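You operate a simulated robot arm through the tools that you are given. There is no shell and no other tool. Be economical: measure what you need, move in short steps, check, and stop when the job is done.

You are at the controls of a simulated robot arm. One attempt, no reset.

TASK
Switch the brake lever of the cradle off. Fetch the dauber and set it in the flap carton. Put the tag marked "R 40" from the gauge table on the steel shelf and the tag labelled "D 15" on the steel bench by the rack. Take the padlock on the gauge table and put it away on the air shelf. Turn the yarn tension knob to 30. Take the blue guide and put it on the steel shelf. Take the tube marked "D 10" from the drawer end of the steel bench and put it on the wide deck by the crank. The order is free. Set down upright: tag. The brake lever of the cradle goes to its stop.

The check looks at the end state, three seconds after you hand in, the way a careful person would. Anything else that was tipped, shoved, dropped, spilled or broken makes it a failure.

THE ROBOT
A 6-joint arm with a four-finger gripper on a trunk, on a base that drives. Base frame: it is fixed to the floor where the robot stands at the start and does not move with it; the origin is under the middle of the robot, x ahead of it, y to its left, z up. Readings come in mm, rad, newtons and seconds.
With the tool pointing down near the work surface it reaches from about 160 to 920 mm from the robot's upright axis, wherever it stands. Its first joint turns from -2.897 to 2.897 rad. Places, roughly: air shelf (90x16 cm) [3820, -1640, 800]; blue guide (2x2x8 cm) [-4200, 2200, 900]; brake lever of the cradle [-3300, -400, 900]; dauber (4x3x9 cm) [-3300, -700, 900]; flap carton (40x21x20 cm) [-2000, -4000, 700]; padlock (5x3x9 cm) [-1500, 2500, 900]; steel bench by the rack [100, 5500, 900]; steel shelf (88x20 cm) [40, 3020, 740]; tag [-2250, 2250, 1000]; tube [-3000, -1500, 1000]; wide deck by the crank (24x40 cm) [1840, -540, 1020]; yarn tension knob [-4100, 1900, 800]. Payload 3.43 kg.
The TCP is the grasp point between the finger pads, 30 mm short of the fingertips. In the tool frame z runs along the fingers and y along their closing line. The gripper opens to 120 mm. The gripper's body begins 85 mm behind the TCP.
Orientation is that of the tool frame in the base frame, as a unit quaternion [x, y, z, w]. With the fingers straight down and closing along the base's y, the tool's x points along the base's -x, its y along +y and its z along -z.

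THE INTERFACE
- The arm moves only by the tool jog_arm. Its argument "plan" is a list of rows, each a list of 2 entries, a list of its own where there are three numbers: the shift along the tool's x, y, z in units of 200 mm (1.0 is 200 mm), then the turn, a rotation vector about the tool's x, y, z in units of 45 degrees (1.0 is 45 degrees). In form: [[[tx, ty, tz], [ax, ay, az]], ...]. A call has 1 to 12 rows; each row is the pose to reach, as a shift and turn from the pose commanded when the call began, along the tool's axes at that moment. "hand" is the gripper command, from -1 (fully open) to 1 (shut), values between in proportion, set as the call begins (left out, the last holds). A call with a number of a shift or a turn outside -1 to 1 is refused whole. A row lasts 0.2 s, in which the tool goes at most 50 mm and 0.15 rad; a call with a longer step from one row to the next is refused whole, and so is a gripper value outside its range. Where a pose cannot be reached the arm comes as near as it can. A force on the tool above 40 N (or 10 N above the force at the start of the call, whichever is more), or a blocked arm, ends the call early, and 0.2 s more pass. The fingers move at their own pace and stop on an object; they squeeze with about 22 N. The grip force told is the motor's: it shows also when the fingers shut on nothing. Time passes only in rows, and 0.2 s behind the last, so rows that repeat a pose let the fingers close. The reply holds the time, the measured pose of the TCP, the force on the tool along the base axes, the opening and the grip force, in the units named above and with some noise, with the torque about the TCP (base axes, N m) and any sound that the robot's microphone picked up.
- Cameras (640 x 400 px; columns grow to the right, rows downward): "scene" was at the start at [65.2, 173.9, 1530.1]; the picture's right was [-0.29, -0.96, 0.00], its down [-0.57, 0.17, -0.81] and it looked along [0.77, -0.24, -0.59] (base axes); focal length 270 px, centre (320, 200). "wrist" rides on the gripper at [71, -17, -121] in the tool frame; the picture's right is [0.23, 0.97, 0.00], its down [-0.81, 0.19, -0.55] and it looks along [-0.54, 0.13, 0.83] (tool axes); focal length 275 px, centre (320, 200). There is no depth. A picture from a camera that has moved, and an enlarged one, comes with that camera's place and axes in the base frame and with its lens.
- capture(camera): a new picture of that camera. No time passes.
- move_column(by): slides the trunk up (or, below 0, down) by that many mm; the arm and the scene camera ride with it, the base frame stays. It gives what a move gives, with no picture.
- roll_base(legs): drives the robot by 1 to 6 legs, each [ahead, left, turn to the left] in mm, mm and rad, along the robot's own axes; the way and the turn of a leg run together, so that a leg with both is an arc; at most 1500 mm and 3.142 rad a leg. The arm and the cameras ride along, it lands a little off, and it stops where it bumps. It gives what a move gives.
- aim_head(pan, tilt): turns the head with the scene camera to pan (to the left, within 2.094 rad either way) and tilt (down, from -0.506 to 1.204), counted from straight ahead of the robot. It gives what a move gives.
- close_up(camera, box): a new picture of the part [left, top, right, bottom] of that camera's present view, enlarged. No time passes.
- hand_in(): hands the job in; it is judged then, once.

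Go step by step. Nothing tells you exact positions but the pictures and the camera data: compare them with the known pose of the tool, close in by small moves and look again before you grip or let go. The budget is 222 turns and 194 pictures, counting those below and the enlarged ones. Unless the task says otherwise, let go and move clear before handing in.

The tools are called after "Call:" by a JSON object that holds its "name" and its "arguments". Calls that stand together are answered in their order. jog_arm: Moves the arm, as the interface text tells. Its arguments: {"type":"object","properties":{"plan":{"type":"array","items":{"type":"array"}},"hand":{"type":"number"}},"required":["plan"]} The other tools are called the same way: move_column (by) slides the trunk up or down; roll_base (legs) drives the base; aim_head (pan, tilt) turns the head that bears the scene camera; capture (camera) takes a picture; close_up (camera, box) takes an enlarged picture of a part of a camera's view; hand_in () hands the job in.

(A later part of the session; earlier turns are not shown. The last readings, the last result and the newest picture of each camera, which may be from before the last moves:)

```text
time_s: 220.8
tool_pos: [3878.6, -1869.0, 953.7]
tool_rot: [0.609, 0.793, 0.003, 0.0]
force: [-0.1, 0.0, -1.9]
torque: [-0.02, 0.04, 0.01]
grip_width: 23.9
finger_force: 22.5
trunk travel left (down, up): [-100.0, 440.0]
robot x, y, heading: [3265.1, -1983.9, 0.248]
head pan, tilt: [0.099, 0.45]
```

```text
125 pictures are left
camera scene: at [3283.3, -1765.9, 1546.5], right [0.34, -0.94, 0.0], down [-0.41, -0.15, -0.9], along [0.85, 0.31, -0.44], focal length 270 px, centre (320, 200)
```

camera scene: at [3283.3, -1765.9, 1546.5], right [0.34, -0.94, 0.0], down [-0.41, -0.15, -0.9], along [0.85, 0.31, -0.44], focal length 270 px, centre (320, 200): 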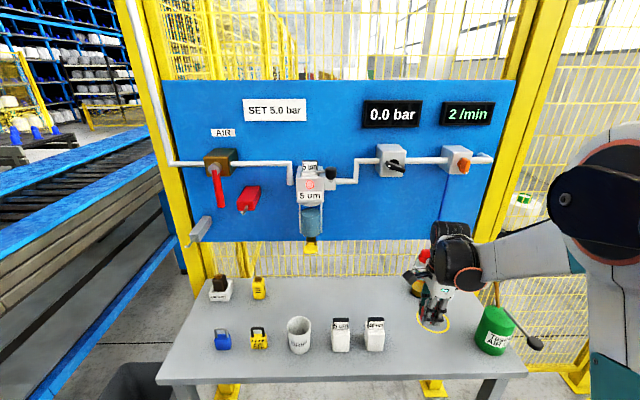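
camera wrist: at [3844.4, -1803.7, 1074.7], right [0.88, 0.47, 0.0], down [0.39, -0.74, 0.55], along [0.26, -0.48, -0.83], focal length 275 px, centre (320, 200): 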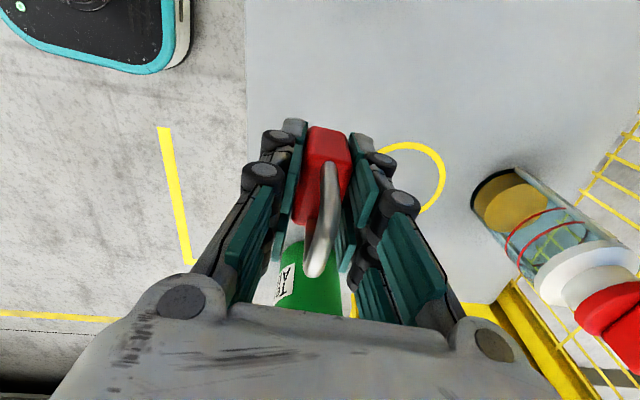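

Call:
{"name": "jog_arm", "arguments": {"plan": [[[0, 0, 0.2], [0, 0, 0]], [[0, 0, 0.38], [0, 0, 0]], [[0, 0, 0.44], [0, 0, 0]]]}}

Call:
{"name": "jog_arm", "arguments": {"plan": [[[0, 0, 0.01], [0, 0, 0]], [[0, 0, 0.02], [0, 0, 0]], [[0, 0, 0.03], [0, 0, 0]]]}}

Call:
{"name": "close_up", "arguments": {"camera": "scene", "box": [360, 240, 560, 365]}}

```text
time_s: 221.6
tool_pos: [3877.8, -1867.8, 868.0]
tool_rot: [0.608, 0.794, 0.002, -0.001]
force: [-0.2, -0.1, -1.2]
torque: [0.0, 0.01, 0.02]
grip_width: 23.8
finger_force: 22.6
trunk travel left (down, up): [-100.0, 440.0]
robot x, y, heading: [3263.9, -1987.1, 0.246]
head pan, tilt: [0.099, 0.45]
```

```text
time_s: 222.4
tool_pos: [3877.9, -1868.4, 862.0]
tool_rot: [0.609, 0.793, 0.003, 0.0]
force: [-0.1, -0.1, -0.4]
torque: [-0.01, -0.01, -0.03]
grip_width: 23.9
finger_force: 22.8
trunk travel left (down, up): [-100.0, 440.0]
robot x, y, heading: [3264.7, -1989.1, 0.246]
head pan, tilt: [0.099, 0.45]
```

```text
3.20 times, centred on (460, 302) of scene
camera zoom: at [3282.8, -1766.0, 1546.6], right [0.34, -0.94, 0.0], down [-0.41, -0.15, -0.9], along [0.85, 0.31, -0.44], focal length 863 px, centre (-128, -128)
```

zoom: 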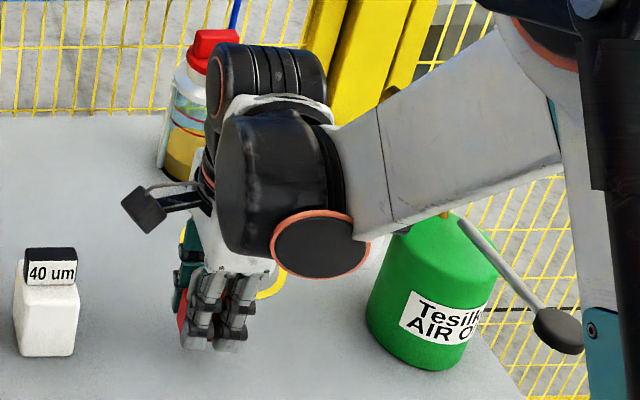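

Call:
{"name": "jog_arm", "arguments": {"plan": [[[0, 0, 0.012], [0, 0, 0]], [[0, 0, 0.024], [0, 0, 0]]]}}

Call:
{"name": "jog_arm", "arguments": {"plan": [[[0, 0, 0.01], [0, 0, 0]], [[0, 0, 0.015], [0, 0, 0]]]}}

```text
time_s: 223.0
tool_pos: [3877.0, -1869.0, 857.4]
tool_rot: [0.608, 0.794, 0.002, 0.0]
force: [0.0, 0.3, -0.9]
torque: [-0.02, -0.03, 0.02]
grip_width: 23.7
finger_force: 22.3
trunk travel left (down, up): [-100.0, 440.0]
robot x, y, heading: [3264.4, -1984.5, 0.249]
head pan, tilt: [0.099, 0.45]
```

```text
time_s: 223.6
tool_pos: [3877.1, -1869.8, 854.2]
tool_rot: [0.609, 0.793, 0.003, 0.0]
force: [-0.5, 0.6, -1.0]
torque: [-0.01, 0.0, -0.03]
grip_width: 23.8
finger_force: 20.9
trunk travel left (down, up): [-100.0, 440.0]
robot x, y, heading: [3262.7, -1986.9, 0.247]
head pan, tilt: [0.099, 0.45]
```

Call:
{"name": "jog_arm", "arguments": {"plan": [[[0, 0, 0.01], [0, 0, 0]], [[0, 0, 0.02], [0, 0, 0]]]}}

Call:
{"name": "jog_arm", "arguments": {"plan": [[[0, 0, 0.007], [0, 0, 0]], [[0, 0, 0.015], [0, 0, 0]]]}}

Call:
{"name": "close_up", "arguments": {"camera": "wrist", "box": [240, 90, 440, 215]}}

```text
time_s: 224.2
tool_pos: [3875.9, -1868.9, 849.1]
tool_rot: [0.609, 0.793, 0.002, -0.001]
force: [-0.9, 0.0, -1.1]
torque: [-0.01, 0.03, -0.02]
grip_width: 23.8
finger_force: 22.2
trunk travel left (down, up): [-100.0, 440.0]
robot x, y, heading: [3260.3, -1987.6, 0.244]
head pan, tilt: [0.099, 0.45]
```

```text
time_s: 224.8
tool_pos: [3876.2, -1869.3, 847.1]
tool_rot: [0.609, 0.793, 0.002, 0.0]
force: [-0.1, -0.5, -1.6]
torque: [0.0, 0.02, -0.01]
grip_width: 23.8
finger_force: 21.8
trunk travel left (down, up): [-100.0, 440.0]
robot x, y, heading: [3262.2, -1981.9, 0.247]
head pan, tilt: [0.099, 0.45]
```

```text
3.20 times, centred on (340, 152) of wrist
camera zoom: at [3842.1, -1804.5, 966.9], right [0.88, 0.47, 0.0], down [0.39, -0.74, 0.55], along [0.26, -0.48, -0.83], focal length 881 px, centre (256, 352)
```

zoom: 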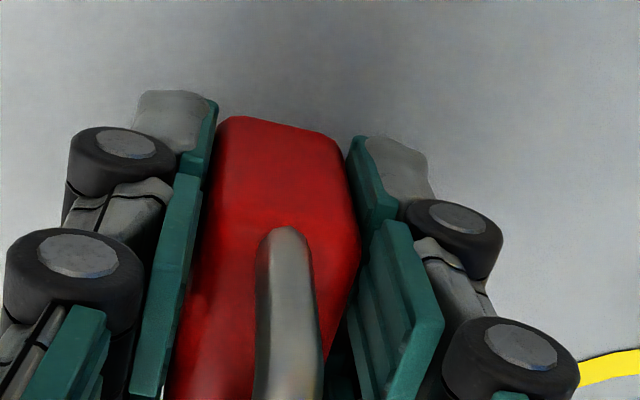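

Call:
{"name": "jog_arm", "arguments": {"plan": [[[0, 0, 0.01], [0, 0, 0]], [[0, 0, 0.02], [0, 0, 0]]]}}

Call:
{"name": "jog_arm", "arguments": {"plan": [[[0, 0, 0.01], [0, 0, 0]], [[0, 0, 0.018], [0, 0, 0]]]}}

Call:
{"name": "jog_arm", "arguments": {"plan": [[[0, 0, 0.007], [0, 0, 0]], [[0, 0, 0.014], [0, 0, 0]]]}}

```text
time_s: 225.4
tool_pos: [3876.9, -1867.9, 842.4]
tool_rot: [0.609, 0.793, 0.002, 0.0]
force: [0.0, -0.6, 0.2]
torque: [0.0, 0.0, -0.02]
grip_width: 23.6
finger_force: 21.7
trunk travel left (down, up): [-100.0, 440.0]
robot x, y, heading: [3264.2, -1985.3, 0.25]
head pan, tilt: [0.099, 0.45]
```

```text
time_s: 226.0
tool_pos: [3877.8, -1867.7, 838.7]
tool_rot: [0.609, 0.793, 0.003, 0.0]
force: [-0.4, -1.0, -1.2]
torque: [-0.02, 0.01, 0.01]
grip_width: 23.6
finger_force: 21.9
trunk travel left (down, up): [-100.0, 440.0]
robot x, y, heading: [3265.0, -1986.3, 0.251]
head pan, tilt: [0.099, 0.45]
```

```text
time_s: 226.6
tool_pos: [3877.8, -1868.1, 835.3]
tool_rot: [0.609, 0.793, 0.002, -0.001]
force: [1.6, -0.2, -0.1]
torque: [0.01, 0.02, 0.02]
grip_width: 23.6
finger_force: 21.7
trunk travel left (down, up): [-100.0, 440.0]
robot x, y, heading: [3263.6, -1985.6, 0.244]
head pan, tilt: [0.099, 0.45]
```

Call:
{"name": "jog_arm", "arguments": {"plan": [[[0, 0, 0.01], [0, 0, 0]], [[0, 0, 0.02], [0, 0, 0]]]}}

Call:
{"name": "jog_arm", "arguments": {"plan": [[[0, 0, 0.01], [0, 0, 0]], [[0, 0, 0.018], [0, 0, 0]]]}}

Call:
{"name": "close_up", "arguments": {"camera": "wrist", "box": [240, 90, 440, 215]}}

```text
time_s: 227.2
tool_pos: [3875.6, -1869.3, 833.2]
tool_rot: [0.609, 0.793, 0.003, 0.001]
force: [4.8, 0.4, 22.7]
torque: [-0.02, -0.13, -0.02]
grip_width: 23.8
finger_force: 22.7
trunk travel left (down, up): [-100.0, 440.0]
robot x, y, heading: [3260.1, -1985.1, 0.246]
head pan, tilt: [0.099, 0.45]
```

```text
time_s: 227.8
tool_pos: [3875.8, -1869.3, 828.8]
tool_rot: [0.608, 0.794, 0.003, 0.0]
force: [-1.0, -0.4, 33.9]
torque: [-0.27, 0.25, -0.05]
grip_width: 23.7
finger_force: 21.7
trunk travel left (down, up): [-100.0, 440.0]
robot x, y, heading: [3264.3, -1987.6, 0.246]
head pan, tilt: [0.099, 0.45]
```

```text
3.20 times, centred on (340, 152) of wrist
camera zoom: at [3841.6, -1804.4, 949.7], right [0.88, 0.47, 0.01], down [0.39, -0.74, 0.55], along [0.27, -0.48, -0.83], focal length 881 px, centre (256, 352)
```

zoom: 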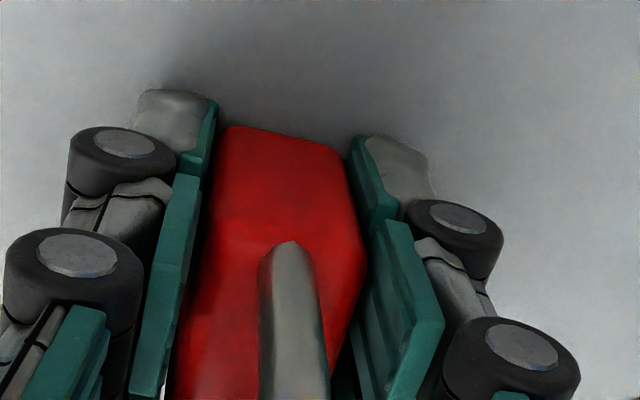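

Contact reached (shelf z≈794). I ease up 2 mm, release, and rise straight up.

Call:
{"name": "jog_arm", "arguments": {"plan": [[[0, 0, -0.01], [0, 0, 0]]]}}

Call:
{"name": "jog_arm", "arguments": {"plan": [[[0, 0, 0], [0, 0, 0]], [[0, 0, 0], [0, 0, 0]]], "hand": 0.1}}

Call:
{"name": "jog_arm", "arguments": {"plan": [[[0, 0, -0.1], [0, 0, 0]], [[0, 0, -0.3], [0, 0, 0]], [[0, 0, -0.52], [0, 0, 0]], [[0, 0, -0.75], [0, 0, 0]], [[0, 0, -0.98], [0, 0, 0]]]}}

Call:
{"name": "capture", "arguments": {"camera": "scene"}}

Call:
{"name": "capture", "arguments": {"camera": "wrist"}}

```text
time_s: 228.2
tool_pos: [3876.8, -1868.5, 829.2]
tool_rot: [0.609, 0.793, 0.002, 0.0]
force: [-4.9, -1.4, 8.1]
torque: [-0.21, 0.23, -0.06]
grip_width: 23.7
finger_force: 21.5
trunk travel left (down, up): [-100.0, 440.0]
robot x, y, heading: [3259.0, -1988.4, 0.246]
head pan, tilt: [0.099, 0.45]
```

```text
time_s: 228.8
tool_pos: [3877.1, -1867.0, 830.4]
tool_rot: [0.609, 0.793, 0.003, -0.001]
force: [1.2, -0.1, -0.8]
torque: [0.0, -0.02, 0.01]
grip_width: 53.8
finger_force: 0.1
trunk travel left (down, up): [-100.0, 440.0]
robot x, y, heading: [3264.9, -1986.1, 0.246]
head pan, tilt: [0.099, 0.45]
```

```text
time_s: 230.0
tool_pos: [3875.3, -1867.1, 1027.5]
tool_rot: [0.609, 0.793, 0.003, -0.001]
force: [0.5, -0.6, -0.5]
torque: [-0.05, 0.05, 0.01]
grip_width: 54.2
finger_force: 0.2
trunk travel left (down, up): [-100.0, 440.0]
robot x, y, heading: [3264.2, -1988.1, 0.244]
head pan, tilt: [0.099, 0.45]
```

```text
121 pictures are left
camera scene: at [3282.6, -1766.0, 1546.6], right [0.34, -0.94, 0.0], down [-0.41, -0.15, -0.9], along [0.85, 0.31, -0.44], focal length 270 px, centre (320, 200)
```

scene: 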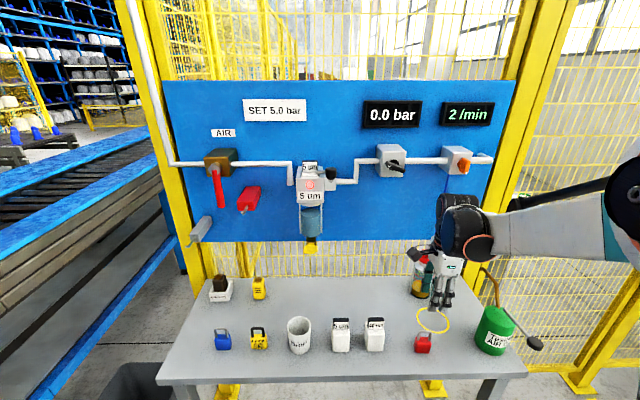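

```text
120 pictures are left
camera wrist: at [3840.9, -1803.5, 1147.0], right [0.88, 0.47, 0.0], down [0.39, -0.74, 0.55], along [0.26, -0.48, -0.83], focal length 275 px, centre (320, 200)
```

wrist: 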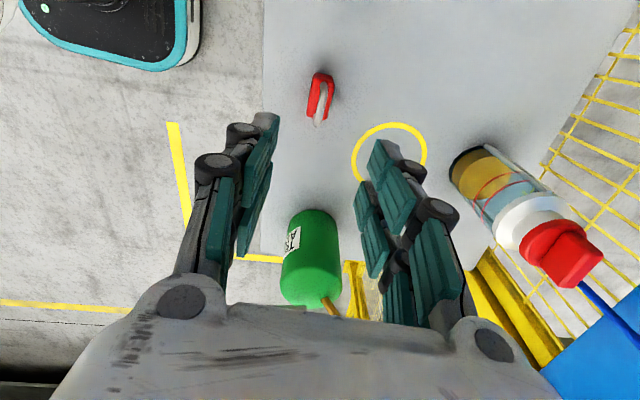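

Padlock stands on the air shelf. I retract and drive back to the west side.

Call:
{"name": "jog_arm", "arguments": {"plan": [[[0, -0.2, -0.1], [0, 0, 0]], [[0, -0.4, -0.2], [0, 0, 0]], [[0, -0.6, -0.3], [0, 0, 0]], [[0, -0.8, -0.35], [0, 0, 0]], [[0, -1.0, -0.35], [0, 0, 0]]]}}

Call:
{"name": "roll_base", "arguments": {"legs": [[-600, 150, 0], [-1240, -120, 0], [-1240, -120, 0], [-1200, -120, 0], [-650, 461, 0]]}}

```text
time_s: 231.2
tool_pos: [3681.0, -1920.7, 1097.4]
tool_rot: [0.609, 0.793, 0.002, 0.001]
force: [-0.1, 0.2, -0.9]
torque: [0.0, -0.01, 0.02]
grip_width: 53.8
finger_force: 0.0
trunk travel left (down, up): [-100.0, 440.0]
robot x, y, heading: [3262.7, -1988.9, 0.243]
head pan, tilt: [0.099, 0.45]
```

```text
time_s: 256.0
tool_pos: [-1142.9, -2912.1, 1097.4]
tool_rot: [0.608, 0.794, 0.003, -0.001]
force: [-0.1, -0.3, -0.2]
torque: [0.04, -0.01, 0.0]
grip_width: 54.1
finger_force: 0.1
trunk travel left (down, up): [-100.0, 440.0]
robot x, y, heading: [-1566.1, -2979.3, 0.246]
head pan, tilt: [0.099, 0.45]
```

Call:
{"name": "roll_base", "arguments": {"legs": [[80, 950, 0], [0, 0, -2.979], [0, -980, 0], [50, -950, 0]]}}

Call:
{"name": "aim_head", "arguments": {"pan": 0.1, "tilt": 0.5}}

Call:
{"name": "capture", "arguments": {"camera": "scene"}}

Call:
{"name": "capture", "arguments": {"camera": "wrist"}}

```text
time_s: 277.1
tool_pos: [-3001.5, -481.6, 1096.8]
tool_rot: [0.853, -0.521, 0.001, 0.002]
force: [-0.2, -0.6, -0.1]
torque: [0.04, -0.01, 0.0]
grip_width: 53.7
finger_force: 0.1
trunk travel left (down, up): [-100.0, 440.0]
robot x, y, heading: [-2604.6, -327.8, -2.675]
head pan, tilt: [0.099, 0.45]
```

```text
time_s: 277.8
tool_pos: [-3001.5, -479.7, 1097.2]
tool_rot: [0.853, -0.521, 0.001, 0.003]
force: [0.1, -0.5, -0.3]
torque: [0.01, -0.02, -0.01]
grip_width: 54.0
finger_force: 0.1
trunk travel left (down, up): [-100.0, 440.0]
robot x, y, heading: [-2606.7, -328.7, -2.684]
head pan, tilt: [0.099, 0.499]
```

```text
119 pictures are left
camera scene: at [-2573.4, -547.5, 1542.1], right [-0.53, 0.85, 0.0], down [0.41, 0.25, -0.88], along [-0.74, -0.47, -0.48], focal length 270 px, centre (320, 200)
```

scene: 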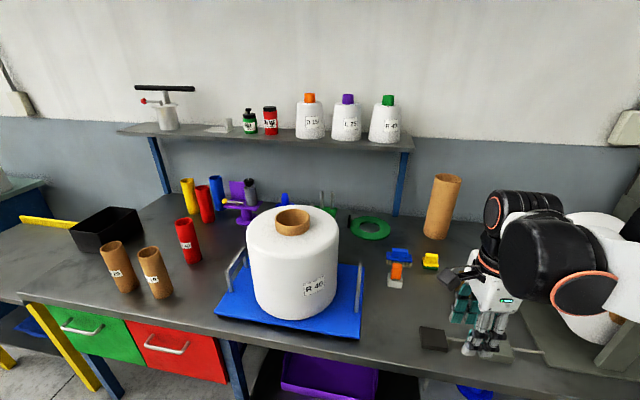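

```text
118 pictures are left
camera wrist: at [-2952.4, -535.8, 1217.0], right [-0.76, -0.65, 0.0], down [-0.54, 0.64, 0.55], along [-0.36, 0.42, -0.83], focal length 275 px, centre (320, 200)
```

wrist: 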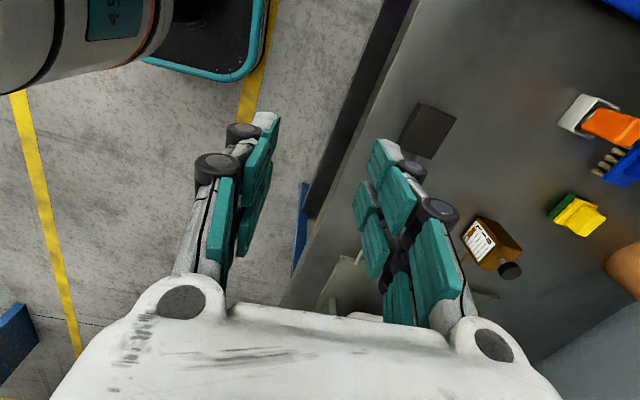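

Call:
{"name": "close_up", "arguments": {"camera": "scene", "box": [360, 200, 560, 325]}}

Call:
{"name": "close_up", "arguments": {"camera": "wrist", "box": [380, 60, 640, 290]}}

Call:
{"name": "close_up", "arguments": {"camera": "scene", "box": [60, 150, 380, 350]}}

```text
3.20 times, centred on (460, 262) of scene
camera zoom: at [-2573.4, -547.5, 1542.1], right [-0.53, 0.85, 0.0], down [0.41, 0.25, -0.88], along [-0.74, -0.47, -0.48], focal length 863 px, centre (-128, 0)
```

zoom: 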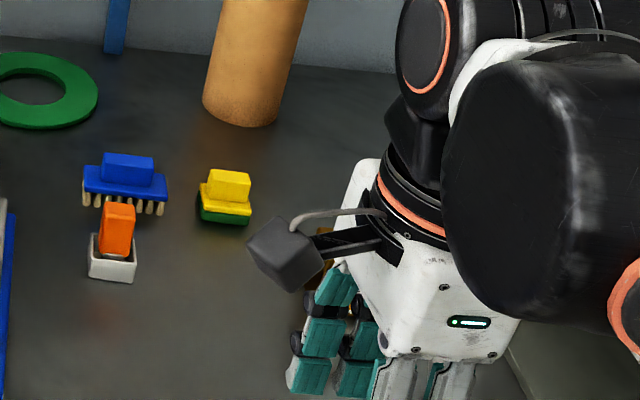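

```text
1.74 times, centred on (510, 175) of wrist
camera zoom: at [-2952.4, -535.8, 1217.0], right [-0.76, -0.65, 0.0], down [-0.54, 0.64, 0.55], along [-0.36, 0.42, -0.83], focal length 479 px, centre (-10, 244)
```

zoom: 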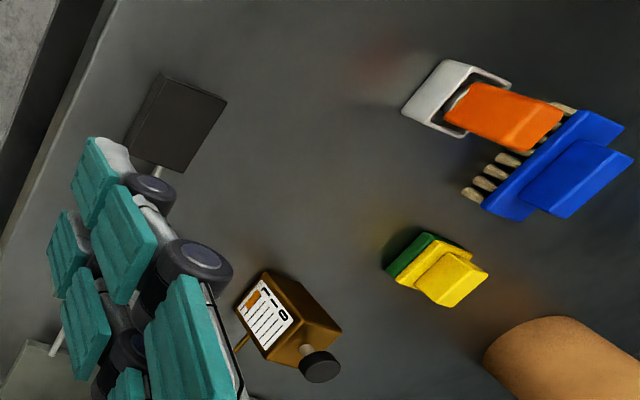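

```text
2.00 times, centred on (220, 250) of scene
camera zoom: at [-2573.4, -547.5, 1542.1], right [-0.53, 0.85, 0.0], down [0.41, 0.25, -0.88], along [-0.74, -0.47, -0.48], focal length 539 px, centre (520, 100)
```

zoom: 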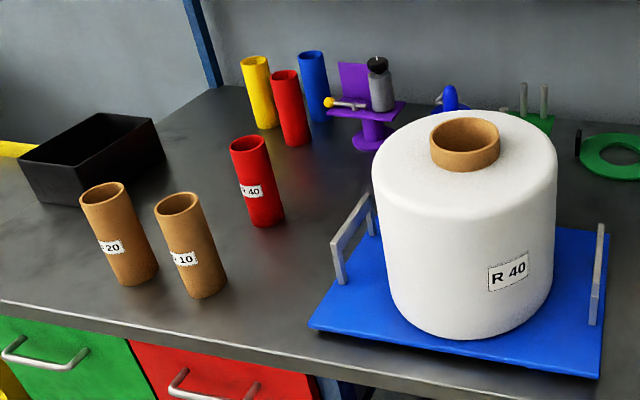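

Candidates for the dauber: the orange block in a white foot. I need a better view of it and the cradle; I back off a bit and shift right.

Call:
{"name": "roll_base", "arguments": {"legs": [[-250, 0, 0], [0, -450, 0]]}}

Call:
{"name": "capture", "arguments": {"camera": "scene"}}

```text
time_s: 281.9
tool_pos: [-2972.1, 30.1, 1096.8]
tool_rot: [0.853, -0.521, 0.001, 0.002]
force: [-0.9, 0.1, 0.4]
torque: [0.01, -0.03, 0.02]
grip_width: 53.9
finger_force: 0.0
trunk travel left (down, up): [-100.0, 440.0]
robot x, y, heading: [-2572.9, 181.4, -2.676]
head pan, tilt: [0.099, 0.499]
```

```text
114 pictures are left
camera scene: at [-2544.1, -36.7, 1542.1], right [-0.53, 0.85, 0.0], down [0.41, 0.25, -0.88], along [-0.74, -0.47, -0.48], focal length 270 px, centre (320, 200)
```

scene: 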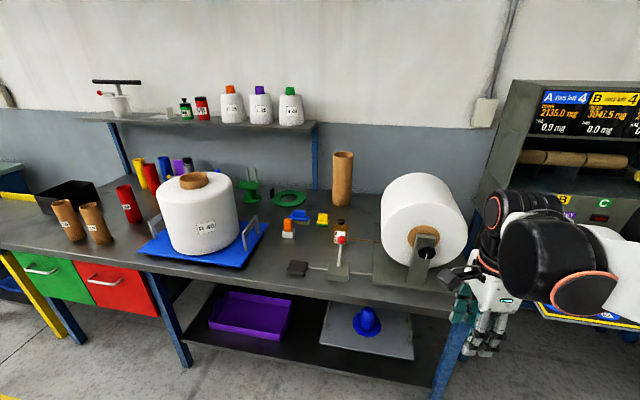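

Call:
{"name": "close_up", "arguments": {"camera": "scene", "box": [260, 190, 460, 315]}}

Call:
{"name": "close_up", "arguments": {"camera": "scene", "box": [270, 200, 350, 250]}}

```text
3.20 times, centred on (360, 252) of scene
camera zoom: at [-2544.1, -36.7, 1542.1], right [-0.53, 0.85, 0.0], down [0.41, 0.25, -0.88], along [-0.74, -0.47, -0.48], focal length 863 px, centre (192, 32)
```

zoom: 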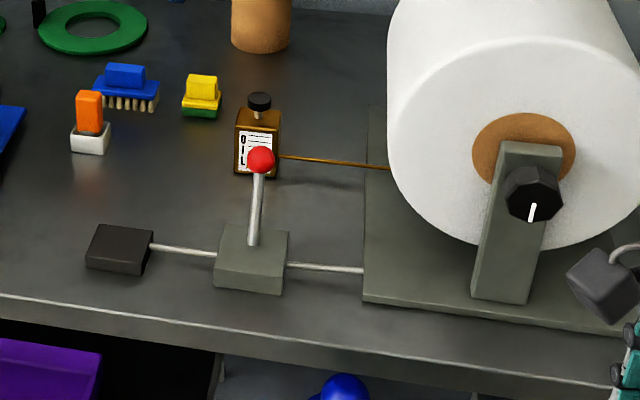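

```text
8.00 times, centred on (310, 225) of scene
camera zoom: at [-2544.1, -36.7, 1542.1], right [-0.53, 0.85, 0.0], down [0.41, 0.25, -0.88], along [-0.74, -0.47, -0.48], focal length 2157 px, centre (400, 0)
```

zoom: 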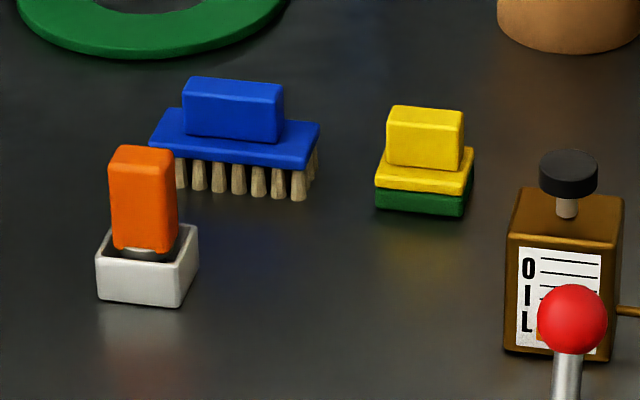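

The dauber is the orange piece in the white cup; the red-knob lever on the grey box is the brake. I zoom for labels on the lever box.

Call:
{"name": "close_up", "arguments": {"camera": "scene", "box": [280, 230, 376, 290]}}

```text
6.67 times, centred on (328, 260) of scene
camera zoom: at [-2544.1, -36.7, 1542.1], right [-0.53, 0.85, 0.0], down [0.41, 0.25, -0.88], along [-0.74, -0.47, -0.48], focal length 1798 px, centre (267, -200)
```

zoom: 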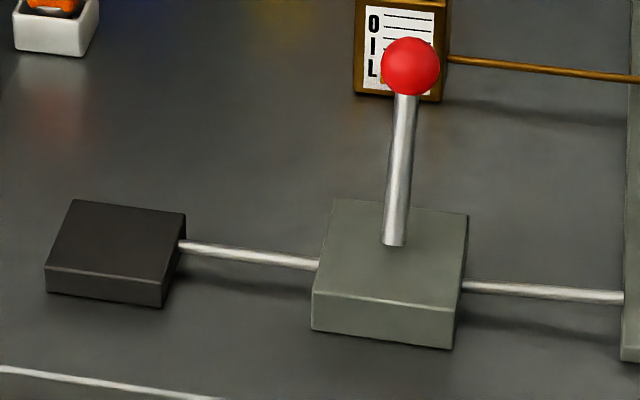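

Bench height is about z≈815. I move so the lever and dauber are both in reach, then view from the wrist.

Call:
{"name": "roll_base", "arguments": {"legs": [[0, 230, 0], [230, 0, 0]]}}

Call:
{"name": "capture", "arguments": {"camera": "wrist"}}

Call:
{"name": "capture", "arguments": {"camera": "scene"}}

```text
time_s: 285.0
tool_pos: [-3073.3, -283.4, 1095.6]
tool_rot: [0.855, -0.519, 0.0, 0.003]
force: [0.1, 0.2, -1.2]
torque: [0.0, 0.0, 0.02]
grip_width: 54.3
finger_force: 0.1
trunk travel left (down, up): [-100.0, 440.0]
robot x, y, heading: [-2678.6, -125.5, -2.674]
head pan, tilt: [0.099, 0.499]
```

```text
110 pictures are left
camera wrist: at [-3024.8, -338.0, 1216.9], right [-0.76, -0.65, 0.0], down [-0.54, 0.63, 0.55], along [-0.36, 0.41, -0.83], focal length 275 px, centre (320, 200)
```

wrist: 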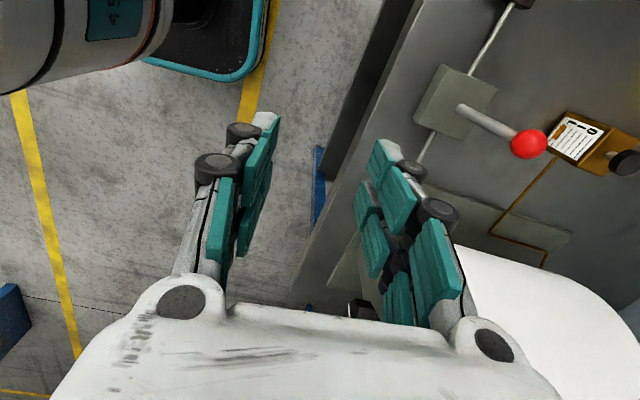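

```text
109 pictures are left
camera scene: at [-2645.8, -348.1, 1542.1], right [-0.54, 0.84, 0.0], down [0.4, 0.26, -0.88], along [-0.74, -0.47, -0.48], focal length 270 px, centre (320, 200)
```

scene: 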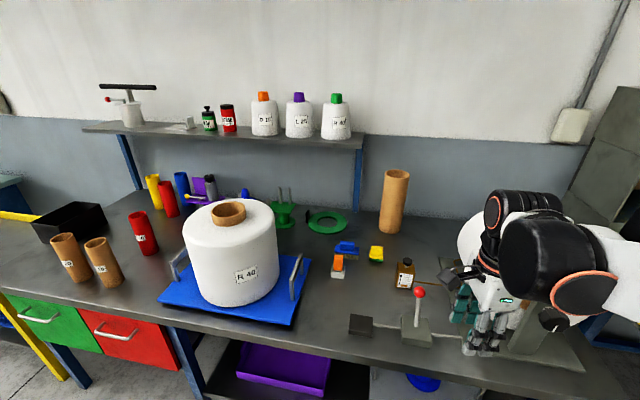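

The lever leans back (away from me) about 45°, ball at about (-3293,-407,910); it must be pulled forward to the other stop. I zoom for precise geometry.

Call:
{"name": "close_up", "arguments": {"camera": "wrist", "box": [400, 40, 560, 180]}}

Call:
{"name": "close_up", "arguments": {"camera": "scene", "box": [340, 250, 460, 350]}}

```text
2.86 times, centred on (480, 110) of wrist
camera zoom: at [-3024.8, -338.0, 1216.9], right [-0.76, -0.65, 0.0], down [-0.54, 0.63, 0.55], along [-0.36, 0.41, -0.83], focal length 786 px, centre (-137, 457)
```

zoom: 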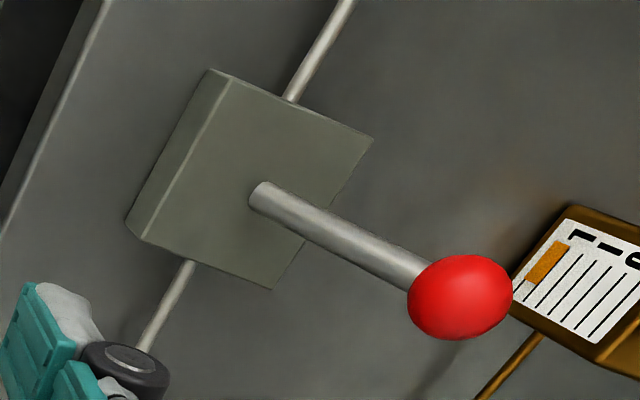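

```text
4.00 times, centred on (400, 300) of scene
camera zoom: at [-2645.8, -348.1, 1542.1], right [-0.54, 0.84, 0.0], down [0.4, 0.26, -0.88], along [-0.74, -0.47, -0.48], focal length 1079 px, centre (0, -200)
```

zoom: 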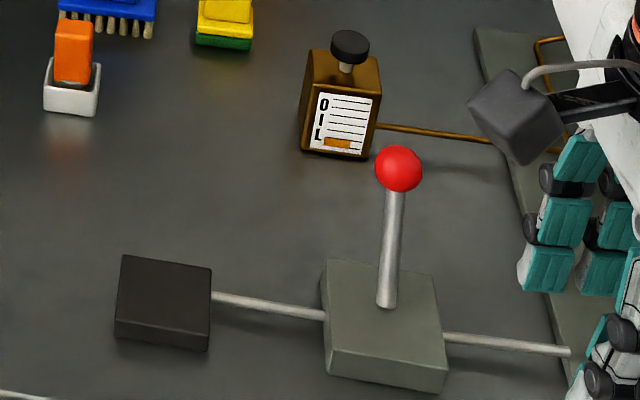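

Geometry: ball (-3293,-407,909), pivot about (-3239,-385,835). I bring the open fingers above the ball so one finger is behind and one in front.

Call:
{"name": "jog_arm", "arguments": {"plan": [[[0.01, 0.24, 0], [0, 0, 0]], [[0.02, 0.48, 0], [0, 0, 0]], [[0.03, 0.72, 0], [0, 0, 0]], [[0.04, 0.95, 0], [0, 0, 0]]]}}

Call:
{"name": "jog_arm", "arguments": {"plan": [[[0, 0.16, 0.15], [0, 0, 0]], [[0, 0.31, 0.38], [0, 0, 0]], [[0, 0.31, 0.42], [0, 0, 0]], [[0, 0.31, 0.42], [0, 0, 0]]]}}

Call:
{"name": "capture", "arguments": {"camera": "wrist"}}

Call:
{"name": "capture", "arguments": {"camera": "scene"}}

```text
time_s: 286.0
tool_pos: [-3239.1, -378.3, 1096.9]
tool_rot: [0.855, -0.519, 0.001, 0.002]
force: [-0.5, 0.4, 0.1]
torque: [0.01, 0.03, -0.01]
grip_width: 53.9
finger_force: 0.0
trunk travel left (down, up): [-100.0, 440.0]
robot x, y, heading: [-2679.5, -129.0, -2.676]
head pan, tilt: [0.099, 0.499]
```

```text
refused: row 2 steps farther than a row can; nothing moved
```

```text
106 pictures are left
camera wrist: at [-3190.4, -432.9, 1216.7], right [-0.76, -0.65, 0.0], down [-0.54, 0.63, 0.55], along [-0.36, 0.41, -0.83], focal length 275 px, centre (320, 200)
```

wrist: 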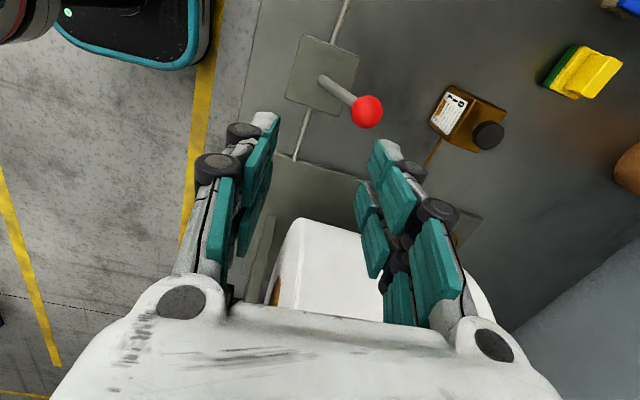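

```text
105 pictures are left
camera scene: at [-2646.2, -348.2, 1542.0], right [-0.54, 0.84, 0.0], down [0.41, 0.26, -0.88], along [-0.74, -0.47, -0.48], focal length 270 px, centre (320, 200)
```

scene: 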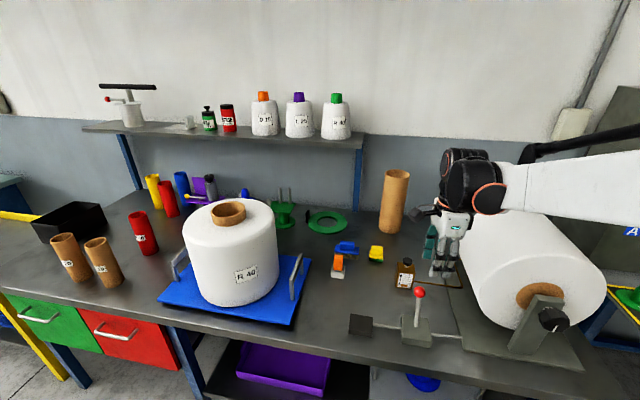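

Call:
{"name": "jog_arm", "arguments": {"plan": [[[0, 0.15, 0.05], [0, 0, 0]], [[0, 0.289, 0.1], [0, 0, 0]], [[0, 0.289, 0.3], [0, 0, 0]], [[0, 0.289, 0.5], [0, 0, 0]], [[0, 0.289, 0.5], [0, 0, 0]]]}}

Call:
{"name": "capture", "arguments": {"camera": "wrist"}}

```text
time_s: 287.2
tool_pos: [-3291.0, -405.4, 996.2]
tool_rot: [0.855, -0.519, 0.001, 0.002]
force: [-0.2, -1.4, -0.5]
torque: [-0.03, -0.04, -0.02]
grip_width: 54.1
finger_force: 0.0
trunk travel left (down, up): [-100.0, 440.0]
robot x, y, heading: [-2679.2, -130.3, -2.67]
head pan, tilt: [0.099, 0.499]
```

```text
104 pictures are left
camera wrist: at [-3242.8, -459.7, 1116.7], right [-0.76, -0.65, 0.0], down [-0.54, 0.63, 0.55], along [-0.36, 0.41, -0.83], focal length 275 px, centre (320, 200)
```

wrist: 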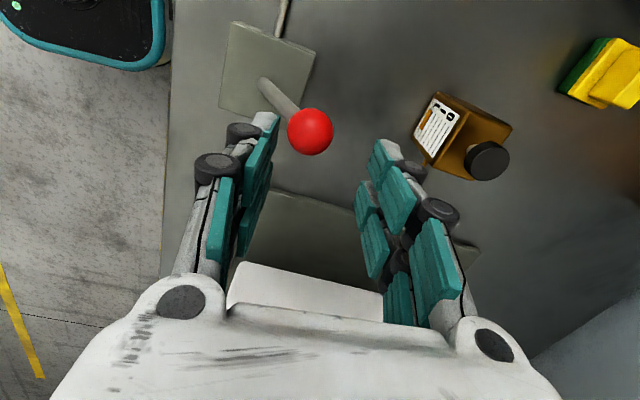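

Call:
{"name": "jog_arm", "arguments": {"plan": [[[0, -0.03, 0.15], [0, 0, 0]], [[0, -0.03, 0.3], [0, 0, 0]], [[0, -0.03, 0.37], [0, 0, 0]], [[0, -0.03, 0.37], [0, 0, 0]]]}}

Call:
{"name": "capture", "arguments": {"camera": "wrist"}}

```text
time_s: 288.2
tool_pos: [-3284.4, -403.5, 923.0]
tool_rot: [0.855, -0.519, 0.001, 0.003]
force: [-0.2, 0.5, -1.4]
torque: [-0.01, 0.02, 0.0]
grip_width: 54.1
finger_force: 0.0
trunk travel left (down, up): [-100.0, 440.0]
robot x, y, heading: [-2678.2, -131.9, -2.671]
head pan, tilt: [0.099, 0.499]
```

```text
103 pictures are left
camera wrist: at [-3235.7, -458.0, 1042.9], right [-0.76, -0.65, 0.0], down [-0.54, 0.63, 0.55], along [-0.36, 0.41, -0.83], focal length 275 px, centre (320, 200)
```

wrist: 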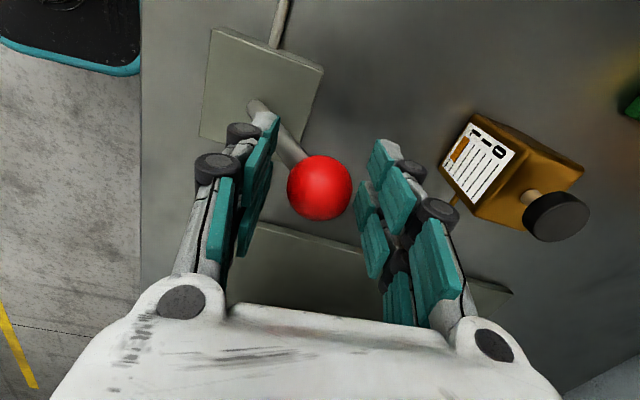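

The ball sits between the fingers. I pull forward along the arc in small steps.

Call:
{"name": "jog_arm", "arguments": {"plan": [[[0.008, -0.074, -0.03], [0, 0, 0]], [[0.016, -0.15, -0.06], [0, 0, 0]], [[0.025, -0.223, -0.085], [0, 0, 0]], [[0.033, -0.297, -0.1], [0, 0, 0]], [[0.041, -0.371, -0.1], [0, 0, 0]], [[0.05, -0.446, -0.09], [0, 0, 0]]]}}

Call:
{"name": "capture", "arguments": {"camera": "wrist"}}

Call:
{"name": "close_up", "arguments": {"camera": "scene", "box": [340, 220, 500, 350]}}

```text
time_s: 289.6
tool_pos: [-3198.8, -370.9, 940.7]
tool_rot: [0.855, -0.518, 0.0, 0.002]
force: [0.1, -0.1, -0.2]
torque: [0.0, 0.02, 0.02]
grip_width: 54.4
finger_force: 0.2
trunk travel left (down, up): [-100.0, 440.0]
robot x, y, heading: [-2679.2, -129.4, -2.675]
head pan, tilt: [0.099, 0.499]
```

```text
102 pictures are left
camera wrist: at [-3150.7, -425.5, 1061.5], right [-0.76, -0.65, 0.0], down [-0.54, 0.63, 0.55], along [-0.36, 0.41, -0.83], focal length 275 px, centre (320, 200)
```

wrist: 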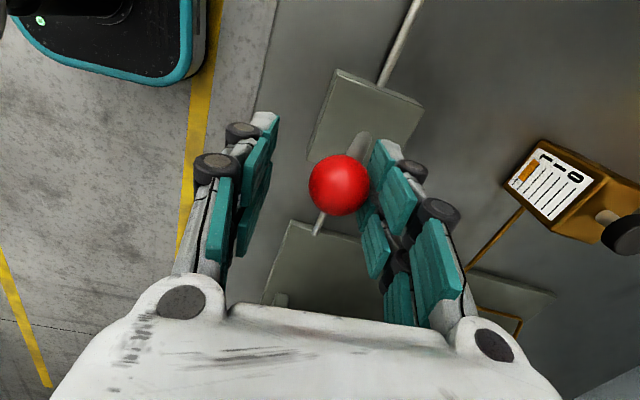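

```text
3.08 times, centred on (420, 285) of scene
camera zoom: at [-2645.9, -348.1, 1542.1], right [-0.54, 0.84, 0.0], down [0.4, 0.26, -0.88], along [-0.74, -0.47, -0.48], focal length 830 px, centre (12, -62)
```

zoom: 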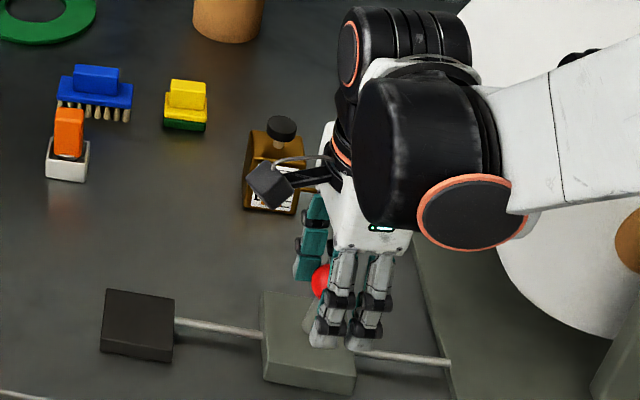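

The lever follows. I continue pulling forward until it meets its stop.

Call:
{"name": "jog_arm", "arguments": {"plan": [[[0.006, -0.05, 0.008], [0, 0, 0]], [[0.011, -0.1, 0.02], [0, 0, 0]], [[0.017, -0.149, 0.035], [0, 0, 0]], [[0.022, -0.198, 0.055], [0, 0, 0]], [[0.028, -0.248, 0.08], [0, 0, 0]], [[0.033, -0.297, 0.11], [0, 0, 0]]]}}

Call:
{"name": "capture", "arguments": {"camera": "wrist"}}

```text
time_s: 290.6
tool_pos: [-3172.1, -358.7, 932.1]
tool_rot: [0.854, -0.52, -0.004, 0.007]
force: [-26.5, -11.5, 10.7]
torque: [-0.17, 0.76, -0.01]
grip_width: 72.2
finger_force: 16.2
trunk travel left (down, up): [-100.0, 440.0]
robot x, y, heading: [-2678.2, -128.6, -2.678]
head pan, tilt: [0.099, 0.499]
stopped in row 5: the force on the tool passed its limit at 44 N (the readings are from after the stop); the commanded pose is now the measured one
```

```text
100 pictures are left
camera wrist: at [-3121.6, -412.9, 1051.6], right [-0.76, -0.65, 0.01], down [-0.54, 0.64, 0.55], along [-0.37, 0.41, -0.83], focal length 275 px, centre (320, 200)
```

wrist: 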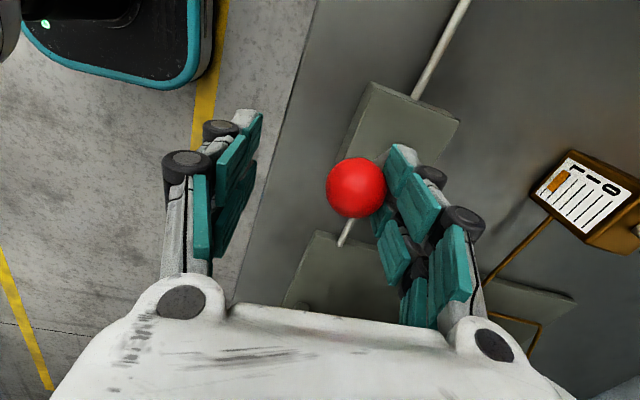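

The lever is at its forward stop (44 N). I relieve, rise clear and check the lever stays.

Call:
{"name": "jog_arm", "arguments": {"plan": [[[0, 0.05, 0], [0, 0, 0]], [[0, 0.07, -0.1], [0, 0, 0]], [[0, 0.07, -0.3], [0, 0, 0]], [[0, 0.07, -0.52], [0, 0, 0]], [[0, 0.07, -0.75], [0, 0, 0]]]}}

Call:
{"name": "capture", "arguments": {"camera": "wrist"}}

Call:
{"name": "capture", "arguments": {"camera": "scene"}}

```text
time_s: 291.8
tool_pos: [-3177.2, -363.5, 1081.7]
tool_rot: [0.854, -0.52, -0.002, 0.005]
force: [0.6, -0.2, -0.2]
torque: [0.03, 0.0, 0.0]
grip_width: 53.8
finger_force: 0.0
trunk travel left (down, up): [-100.0, 440.0]
robot x, y, heading: [-2677.6, -124.0, -2.674]
head pan, tilt: [0.099, 0.499]
```

```text
99 pictures are left
camera wrist: at [-3128.1, -417.0, 1202.2], right [-0.76, -0.65, 0.01], down [-0.54, 0.64, 0.55], along [-0.37, 0.41, -0.83], focal length 275 px, centre (320, 200)
```

wrist: 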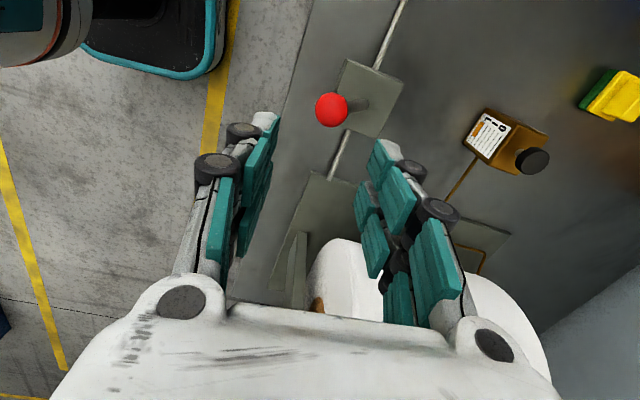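

```text
98 pictures are left
camera scene: at [-2646.1, -348.1, 1542.1], right [-0.54, 0.84, 0.0], down [0.4, 0.26, -0.88], along [-0.74, -0.47, -0.48], focal length 270 px, centre (320, 200)
```

scene: 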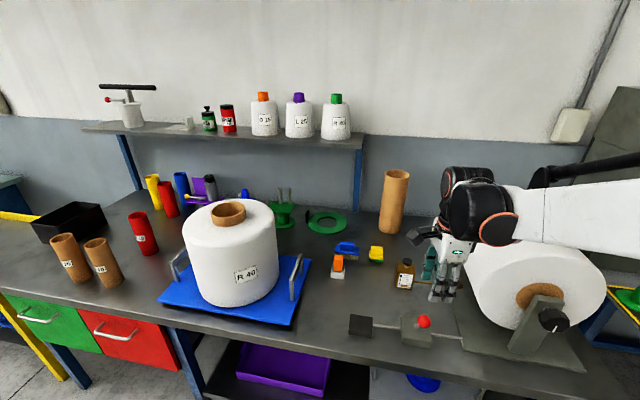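

The lever rests at its forward stop. Next the dauber: I move the gripper over it.

Call:
{"name": "jog_arm", "arguments": {"plan": [[[0.146, 0.155, 0], [0, 0, 0]], [[0.292, 0.31, 0], [0, 0, 0]], [[0.438, 0.465, 0], [0, 0, 0]], [[0.585, 0.62, 0], [0, 0, 0]]]}}

Call:
{"name": "jog_arm", "arguments": {"plan": [[[0.146, 0.13, 0], [0, 0, 0]], [[0.292, 0.26, 0], [0, 0, 0]], [[0.438, 0.39, 0], [0, 0, 0]], [[0.585, 0.52, 0.05], [0, 0, 0]], [[0.585, 0.52, 0.05], [0, 0, 0]]]}}

Call:
{"name": "capture", "arguments": {"camera": "wrist"}}

```text
time_s: 292.8
tool_pos: [-3234.0, -522.4, 1083.4]
tool_rot: [0.855, -0.519, -0.002, 0.006]
force: [-0.7, -0.4, -0.4]
torque: [-0.01, 0.01, -0.01]
grip_width: 53.9
finger_force: 0.0
trunk travel left (down, up): [-100.0, 440.0]
robot x, y, heading: [-2675.7, -129.5, -2.677]
head pan, tilt: [0.099, 0.499]
```

```text
time_s: 294.0
tool_pos: [-3272.7, -675.4, 1075.2]
tool_rot: [0.855, -0.519, -0.002, 0.005]
force: [-0.3, -0.5, -0.1]
torque: [0.02, -0.01, 0.01]
grip_width: 54.1
finger_force: 0.0
trunk travel left (down, up): [-100.0, 440.0]
robot x, y, heading: [-2676.3, -129.0, -2.68]
head pan, tilt: [0.099, 0.499]
```

```text
97 pictures are left
camera wrist: at [-3223.6, -730.1, 1195.1], right [-0.76, -0.65, 0.01], down [-0.54, 0.63, 0.55], along [-0.37, 0.41, -0.83], focal length 275 px, centre (320, 200)
```

wrist: 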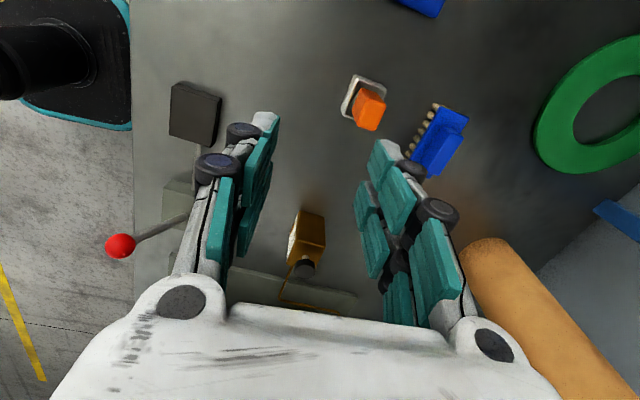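

Call:
{"name": "close_up", "arguments": {"camera": "wrist", "box": [320, 60, 416, 140]}}

```text
5.00 times, centred on (368, 100) of wrist
camera zoom: at [-3223.6, -730.1, 1195.1], right [-0.76, -0.65, 0.01], down [-0.54, 0.63, 0.55], along [-0.37, 0.41, -0.83], focal length 1376 px, centre (80, 700)
```

zoom: 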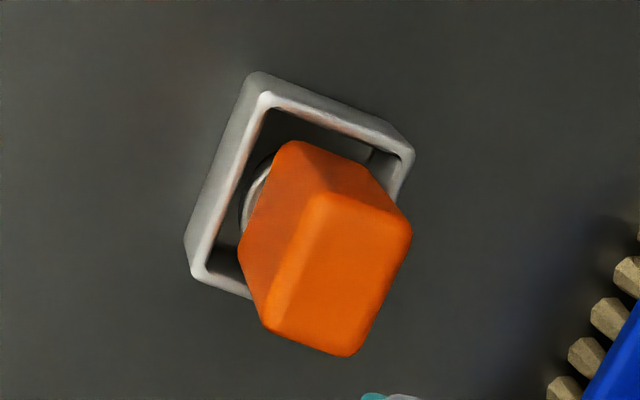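

Dauber top centre ≈(-3325,-703). I align yaw by 9°, move above, descend partway and look.

Call:
{"name": "jog_arm", "arguments": {"plan": [[[0, 0.15, 0.05], [0, 0, 0.1]], [[0, 0.296, 0.1], [0, 0, 0.2]], [[0, 0.296, 0.3], [0, 0, 0.2]], [[0, 0.296, 0.5], [0, 0, 0.2]], [[0, 0.296, 0.5], [0, 0, 0.2]]]}}

Call:
{"name": "capture", "arguments": {"camera": "wrist"}}

```text
time_s: 295.2
tool_pos: [-3327.7, -703.4, 972.5]
tool_rot: [0.811, -0.585, -0.002, 0.006]
force: [0.1, -0.6, -0.8]
torque: [0.02, -0.01, 0.0]
grip_width: 54.0
finger_force: 0.0
trunk travel left (down, up): [-100.0, 440.0]
robot x, y, heading: [-2676.9, -129.5, -2.68]
head pan, tilt: [0.099, 0.499]
```

```text
95 pictures are left
camera wrist: at [-3287.5, -765.1, 1093.6], right [-0.85, -0.53, 0.01], down [-0.43, 0.71, 0.55], along [-0.3, 0.47, -0.83], focal length 275 px, centre (320, 200)
```

wrist: 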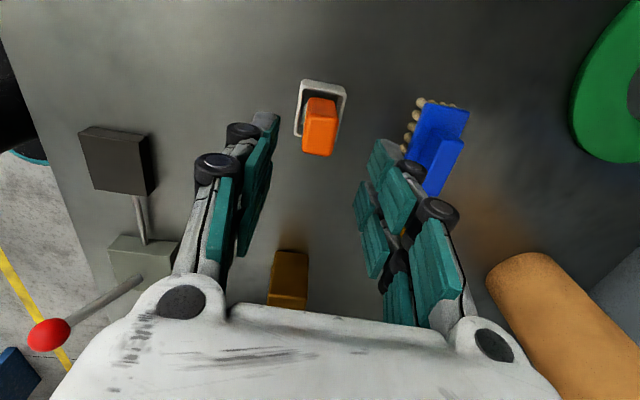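

Call:
{"name": "jog_arm", "arguments": {"plan": [[[0, 0, 0.2], [0, 0, 0]], [[0, 0, 0.35], [0, 0, 0]], [[0, 0, 0.42], [0, 0, 0]], [[0, 0, 0.42], [0, 0, 0]]]}}

Call:
{"name": "jog_arm", "arguments": {"plan": [[[0, 0, 0], [0, 0, 0]], [[0, 0, 0], [0, 0, 0]], [[0, 0, 0], [0, 0, 0]]], "hand": 1}}

Call:
{"name": "capture", "arguments": {"camera": "wrist"}}

```text
time_s: 296.2
tool_pos: [-3327.6, -703.2, 891.6]
tool_rot: [0.811, -0.585, -0.002, 0.005]
force: [-0.2, 0.0, 0.3]
torque: [-0.01, 0.0, -0.03]
grip_width: 54.0
finger_force: 0.0
trunk travel left (down, up): [-100.0, 440.0]
robot x, y, heading: [-2675.8, -127.4, -2.677]
head pan, tilt: [0.099, 0.499]
```

```text
time_s: 297.0
tool_pos: [-3327.0, -703.2, 890.6]
tool_rot: [0.811, -0.585, -0.002, 0.005]
force: [0.1, 0.2, -0.2]
torque: [-0.01, 0.0, -0.02]
grip_width: 25.1
finger_force: 22.3
trunk travel left (down, up): [-100.0, 440.0]
robot x, y, heading: [-2679.0, -131.3, -2.679]
head pan, tilt: [0.099, 0.499]
```

```text
94 pictures are left
camera wrist: at [-3287.2, -764.0, 1010.6], right [-0.85, -0.53, 0.01], down [-0.43, 0.71, 0.55], along [-0.3, 0.47, -0.83], focal length 275 px, centre (320, 200)
```

wrist: 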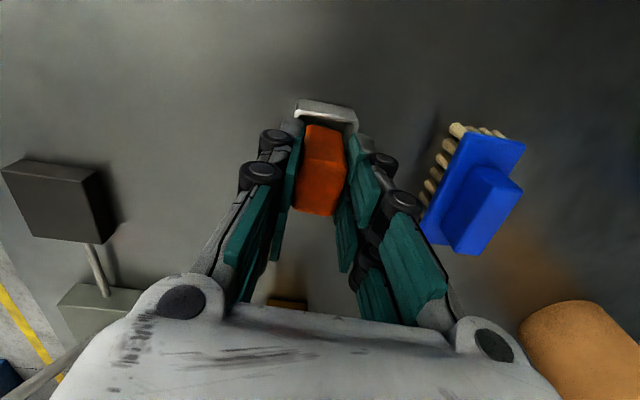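

Gripped at 25 mm. I lift straight up and check that the white cup stays.

Call:
{"name": "jog_arm", "arguments": {"plan": [[[0, 0, -0.08], [0, 0, 0]], [[0, 0, -0.2], [0, 0, 0]], [[0, 0, -0.4], [0, 0, 0]], [[0, 0, -0.62], [0, 0, 0]], [[0, 0, -0.85], [0, 0, 0]]]}}

Call:
{"name": "capture", "arguments": {"camera": "wrist"}}

Call:
{"name": "close_up", "arguments": {"camera": "scene", "box": [260, 190, 420, 290]}}

```text
time_s: 298.2
tool_pos: [-3328.2, -702.1, 1061.7]
tool_rot: [0.811, -0.585, -0.002, 0.005]
force: [0.7, -0.4, 0.1]
torque: [0.04, -0.01, -0.01]
grip_width: 25.2
finger_force: 22.3
trunk travel left (down, up): [-100.0, 440.0]
robot x, y, heading: [-2677.2, -133.2, -2.677]
head pan, tilt: [0.099, 0.499]
```

```text
93 pictures are left
camera wrist: at [-3287.2, -763.4, 1182.6], right [-0.85, -0.53, 0.01], down [-0.43, 0.71, 0.55], along [-0.3, 0.47, -0.83], focal length 275 px, centre (320, 200)
```

wrist: 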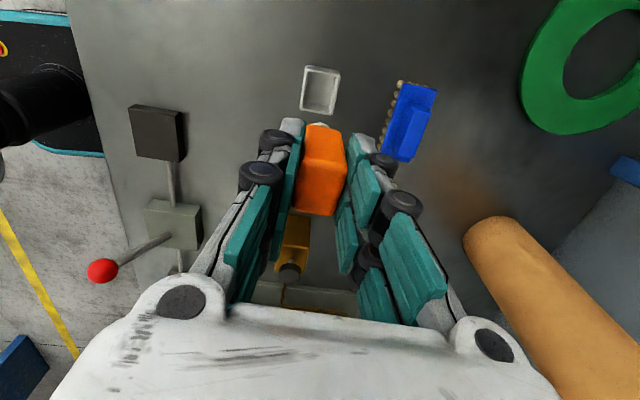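

```text
4.00 times, centred on (340, 240) of scene
camera zoom: at [-2646.4, -348.3, 1542.1], right [-0.54, 0.84, 0.0], down [0.4, 0.26, -0.88], along [-0.74, -0.47, -0.48], focal length 1079 px, centre (240, 40)
```

zoom: 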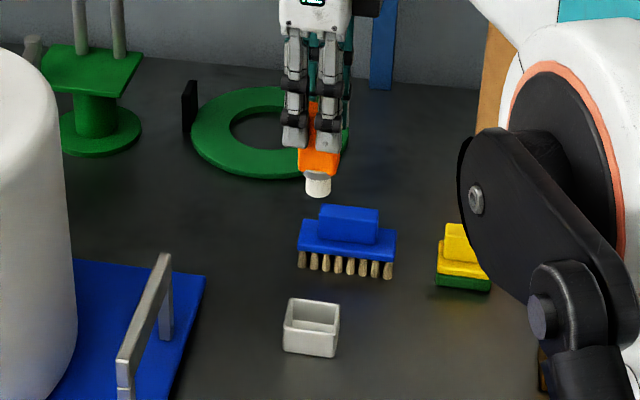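

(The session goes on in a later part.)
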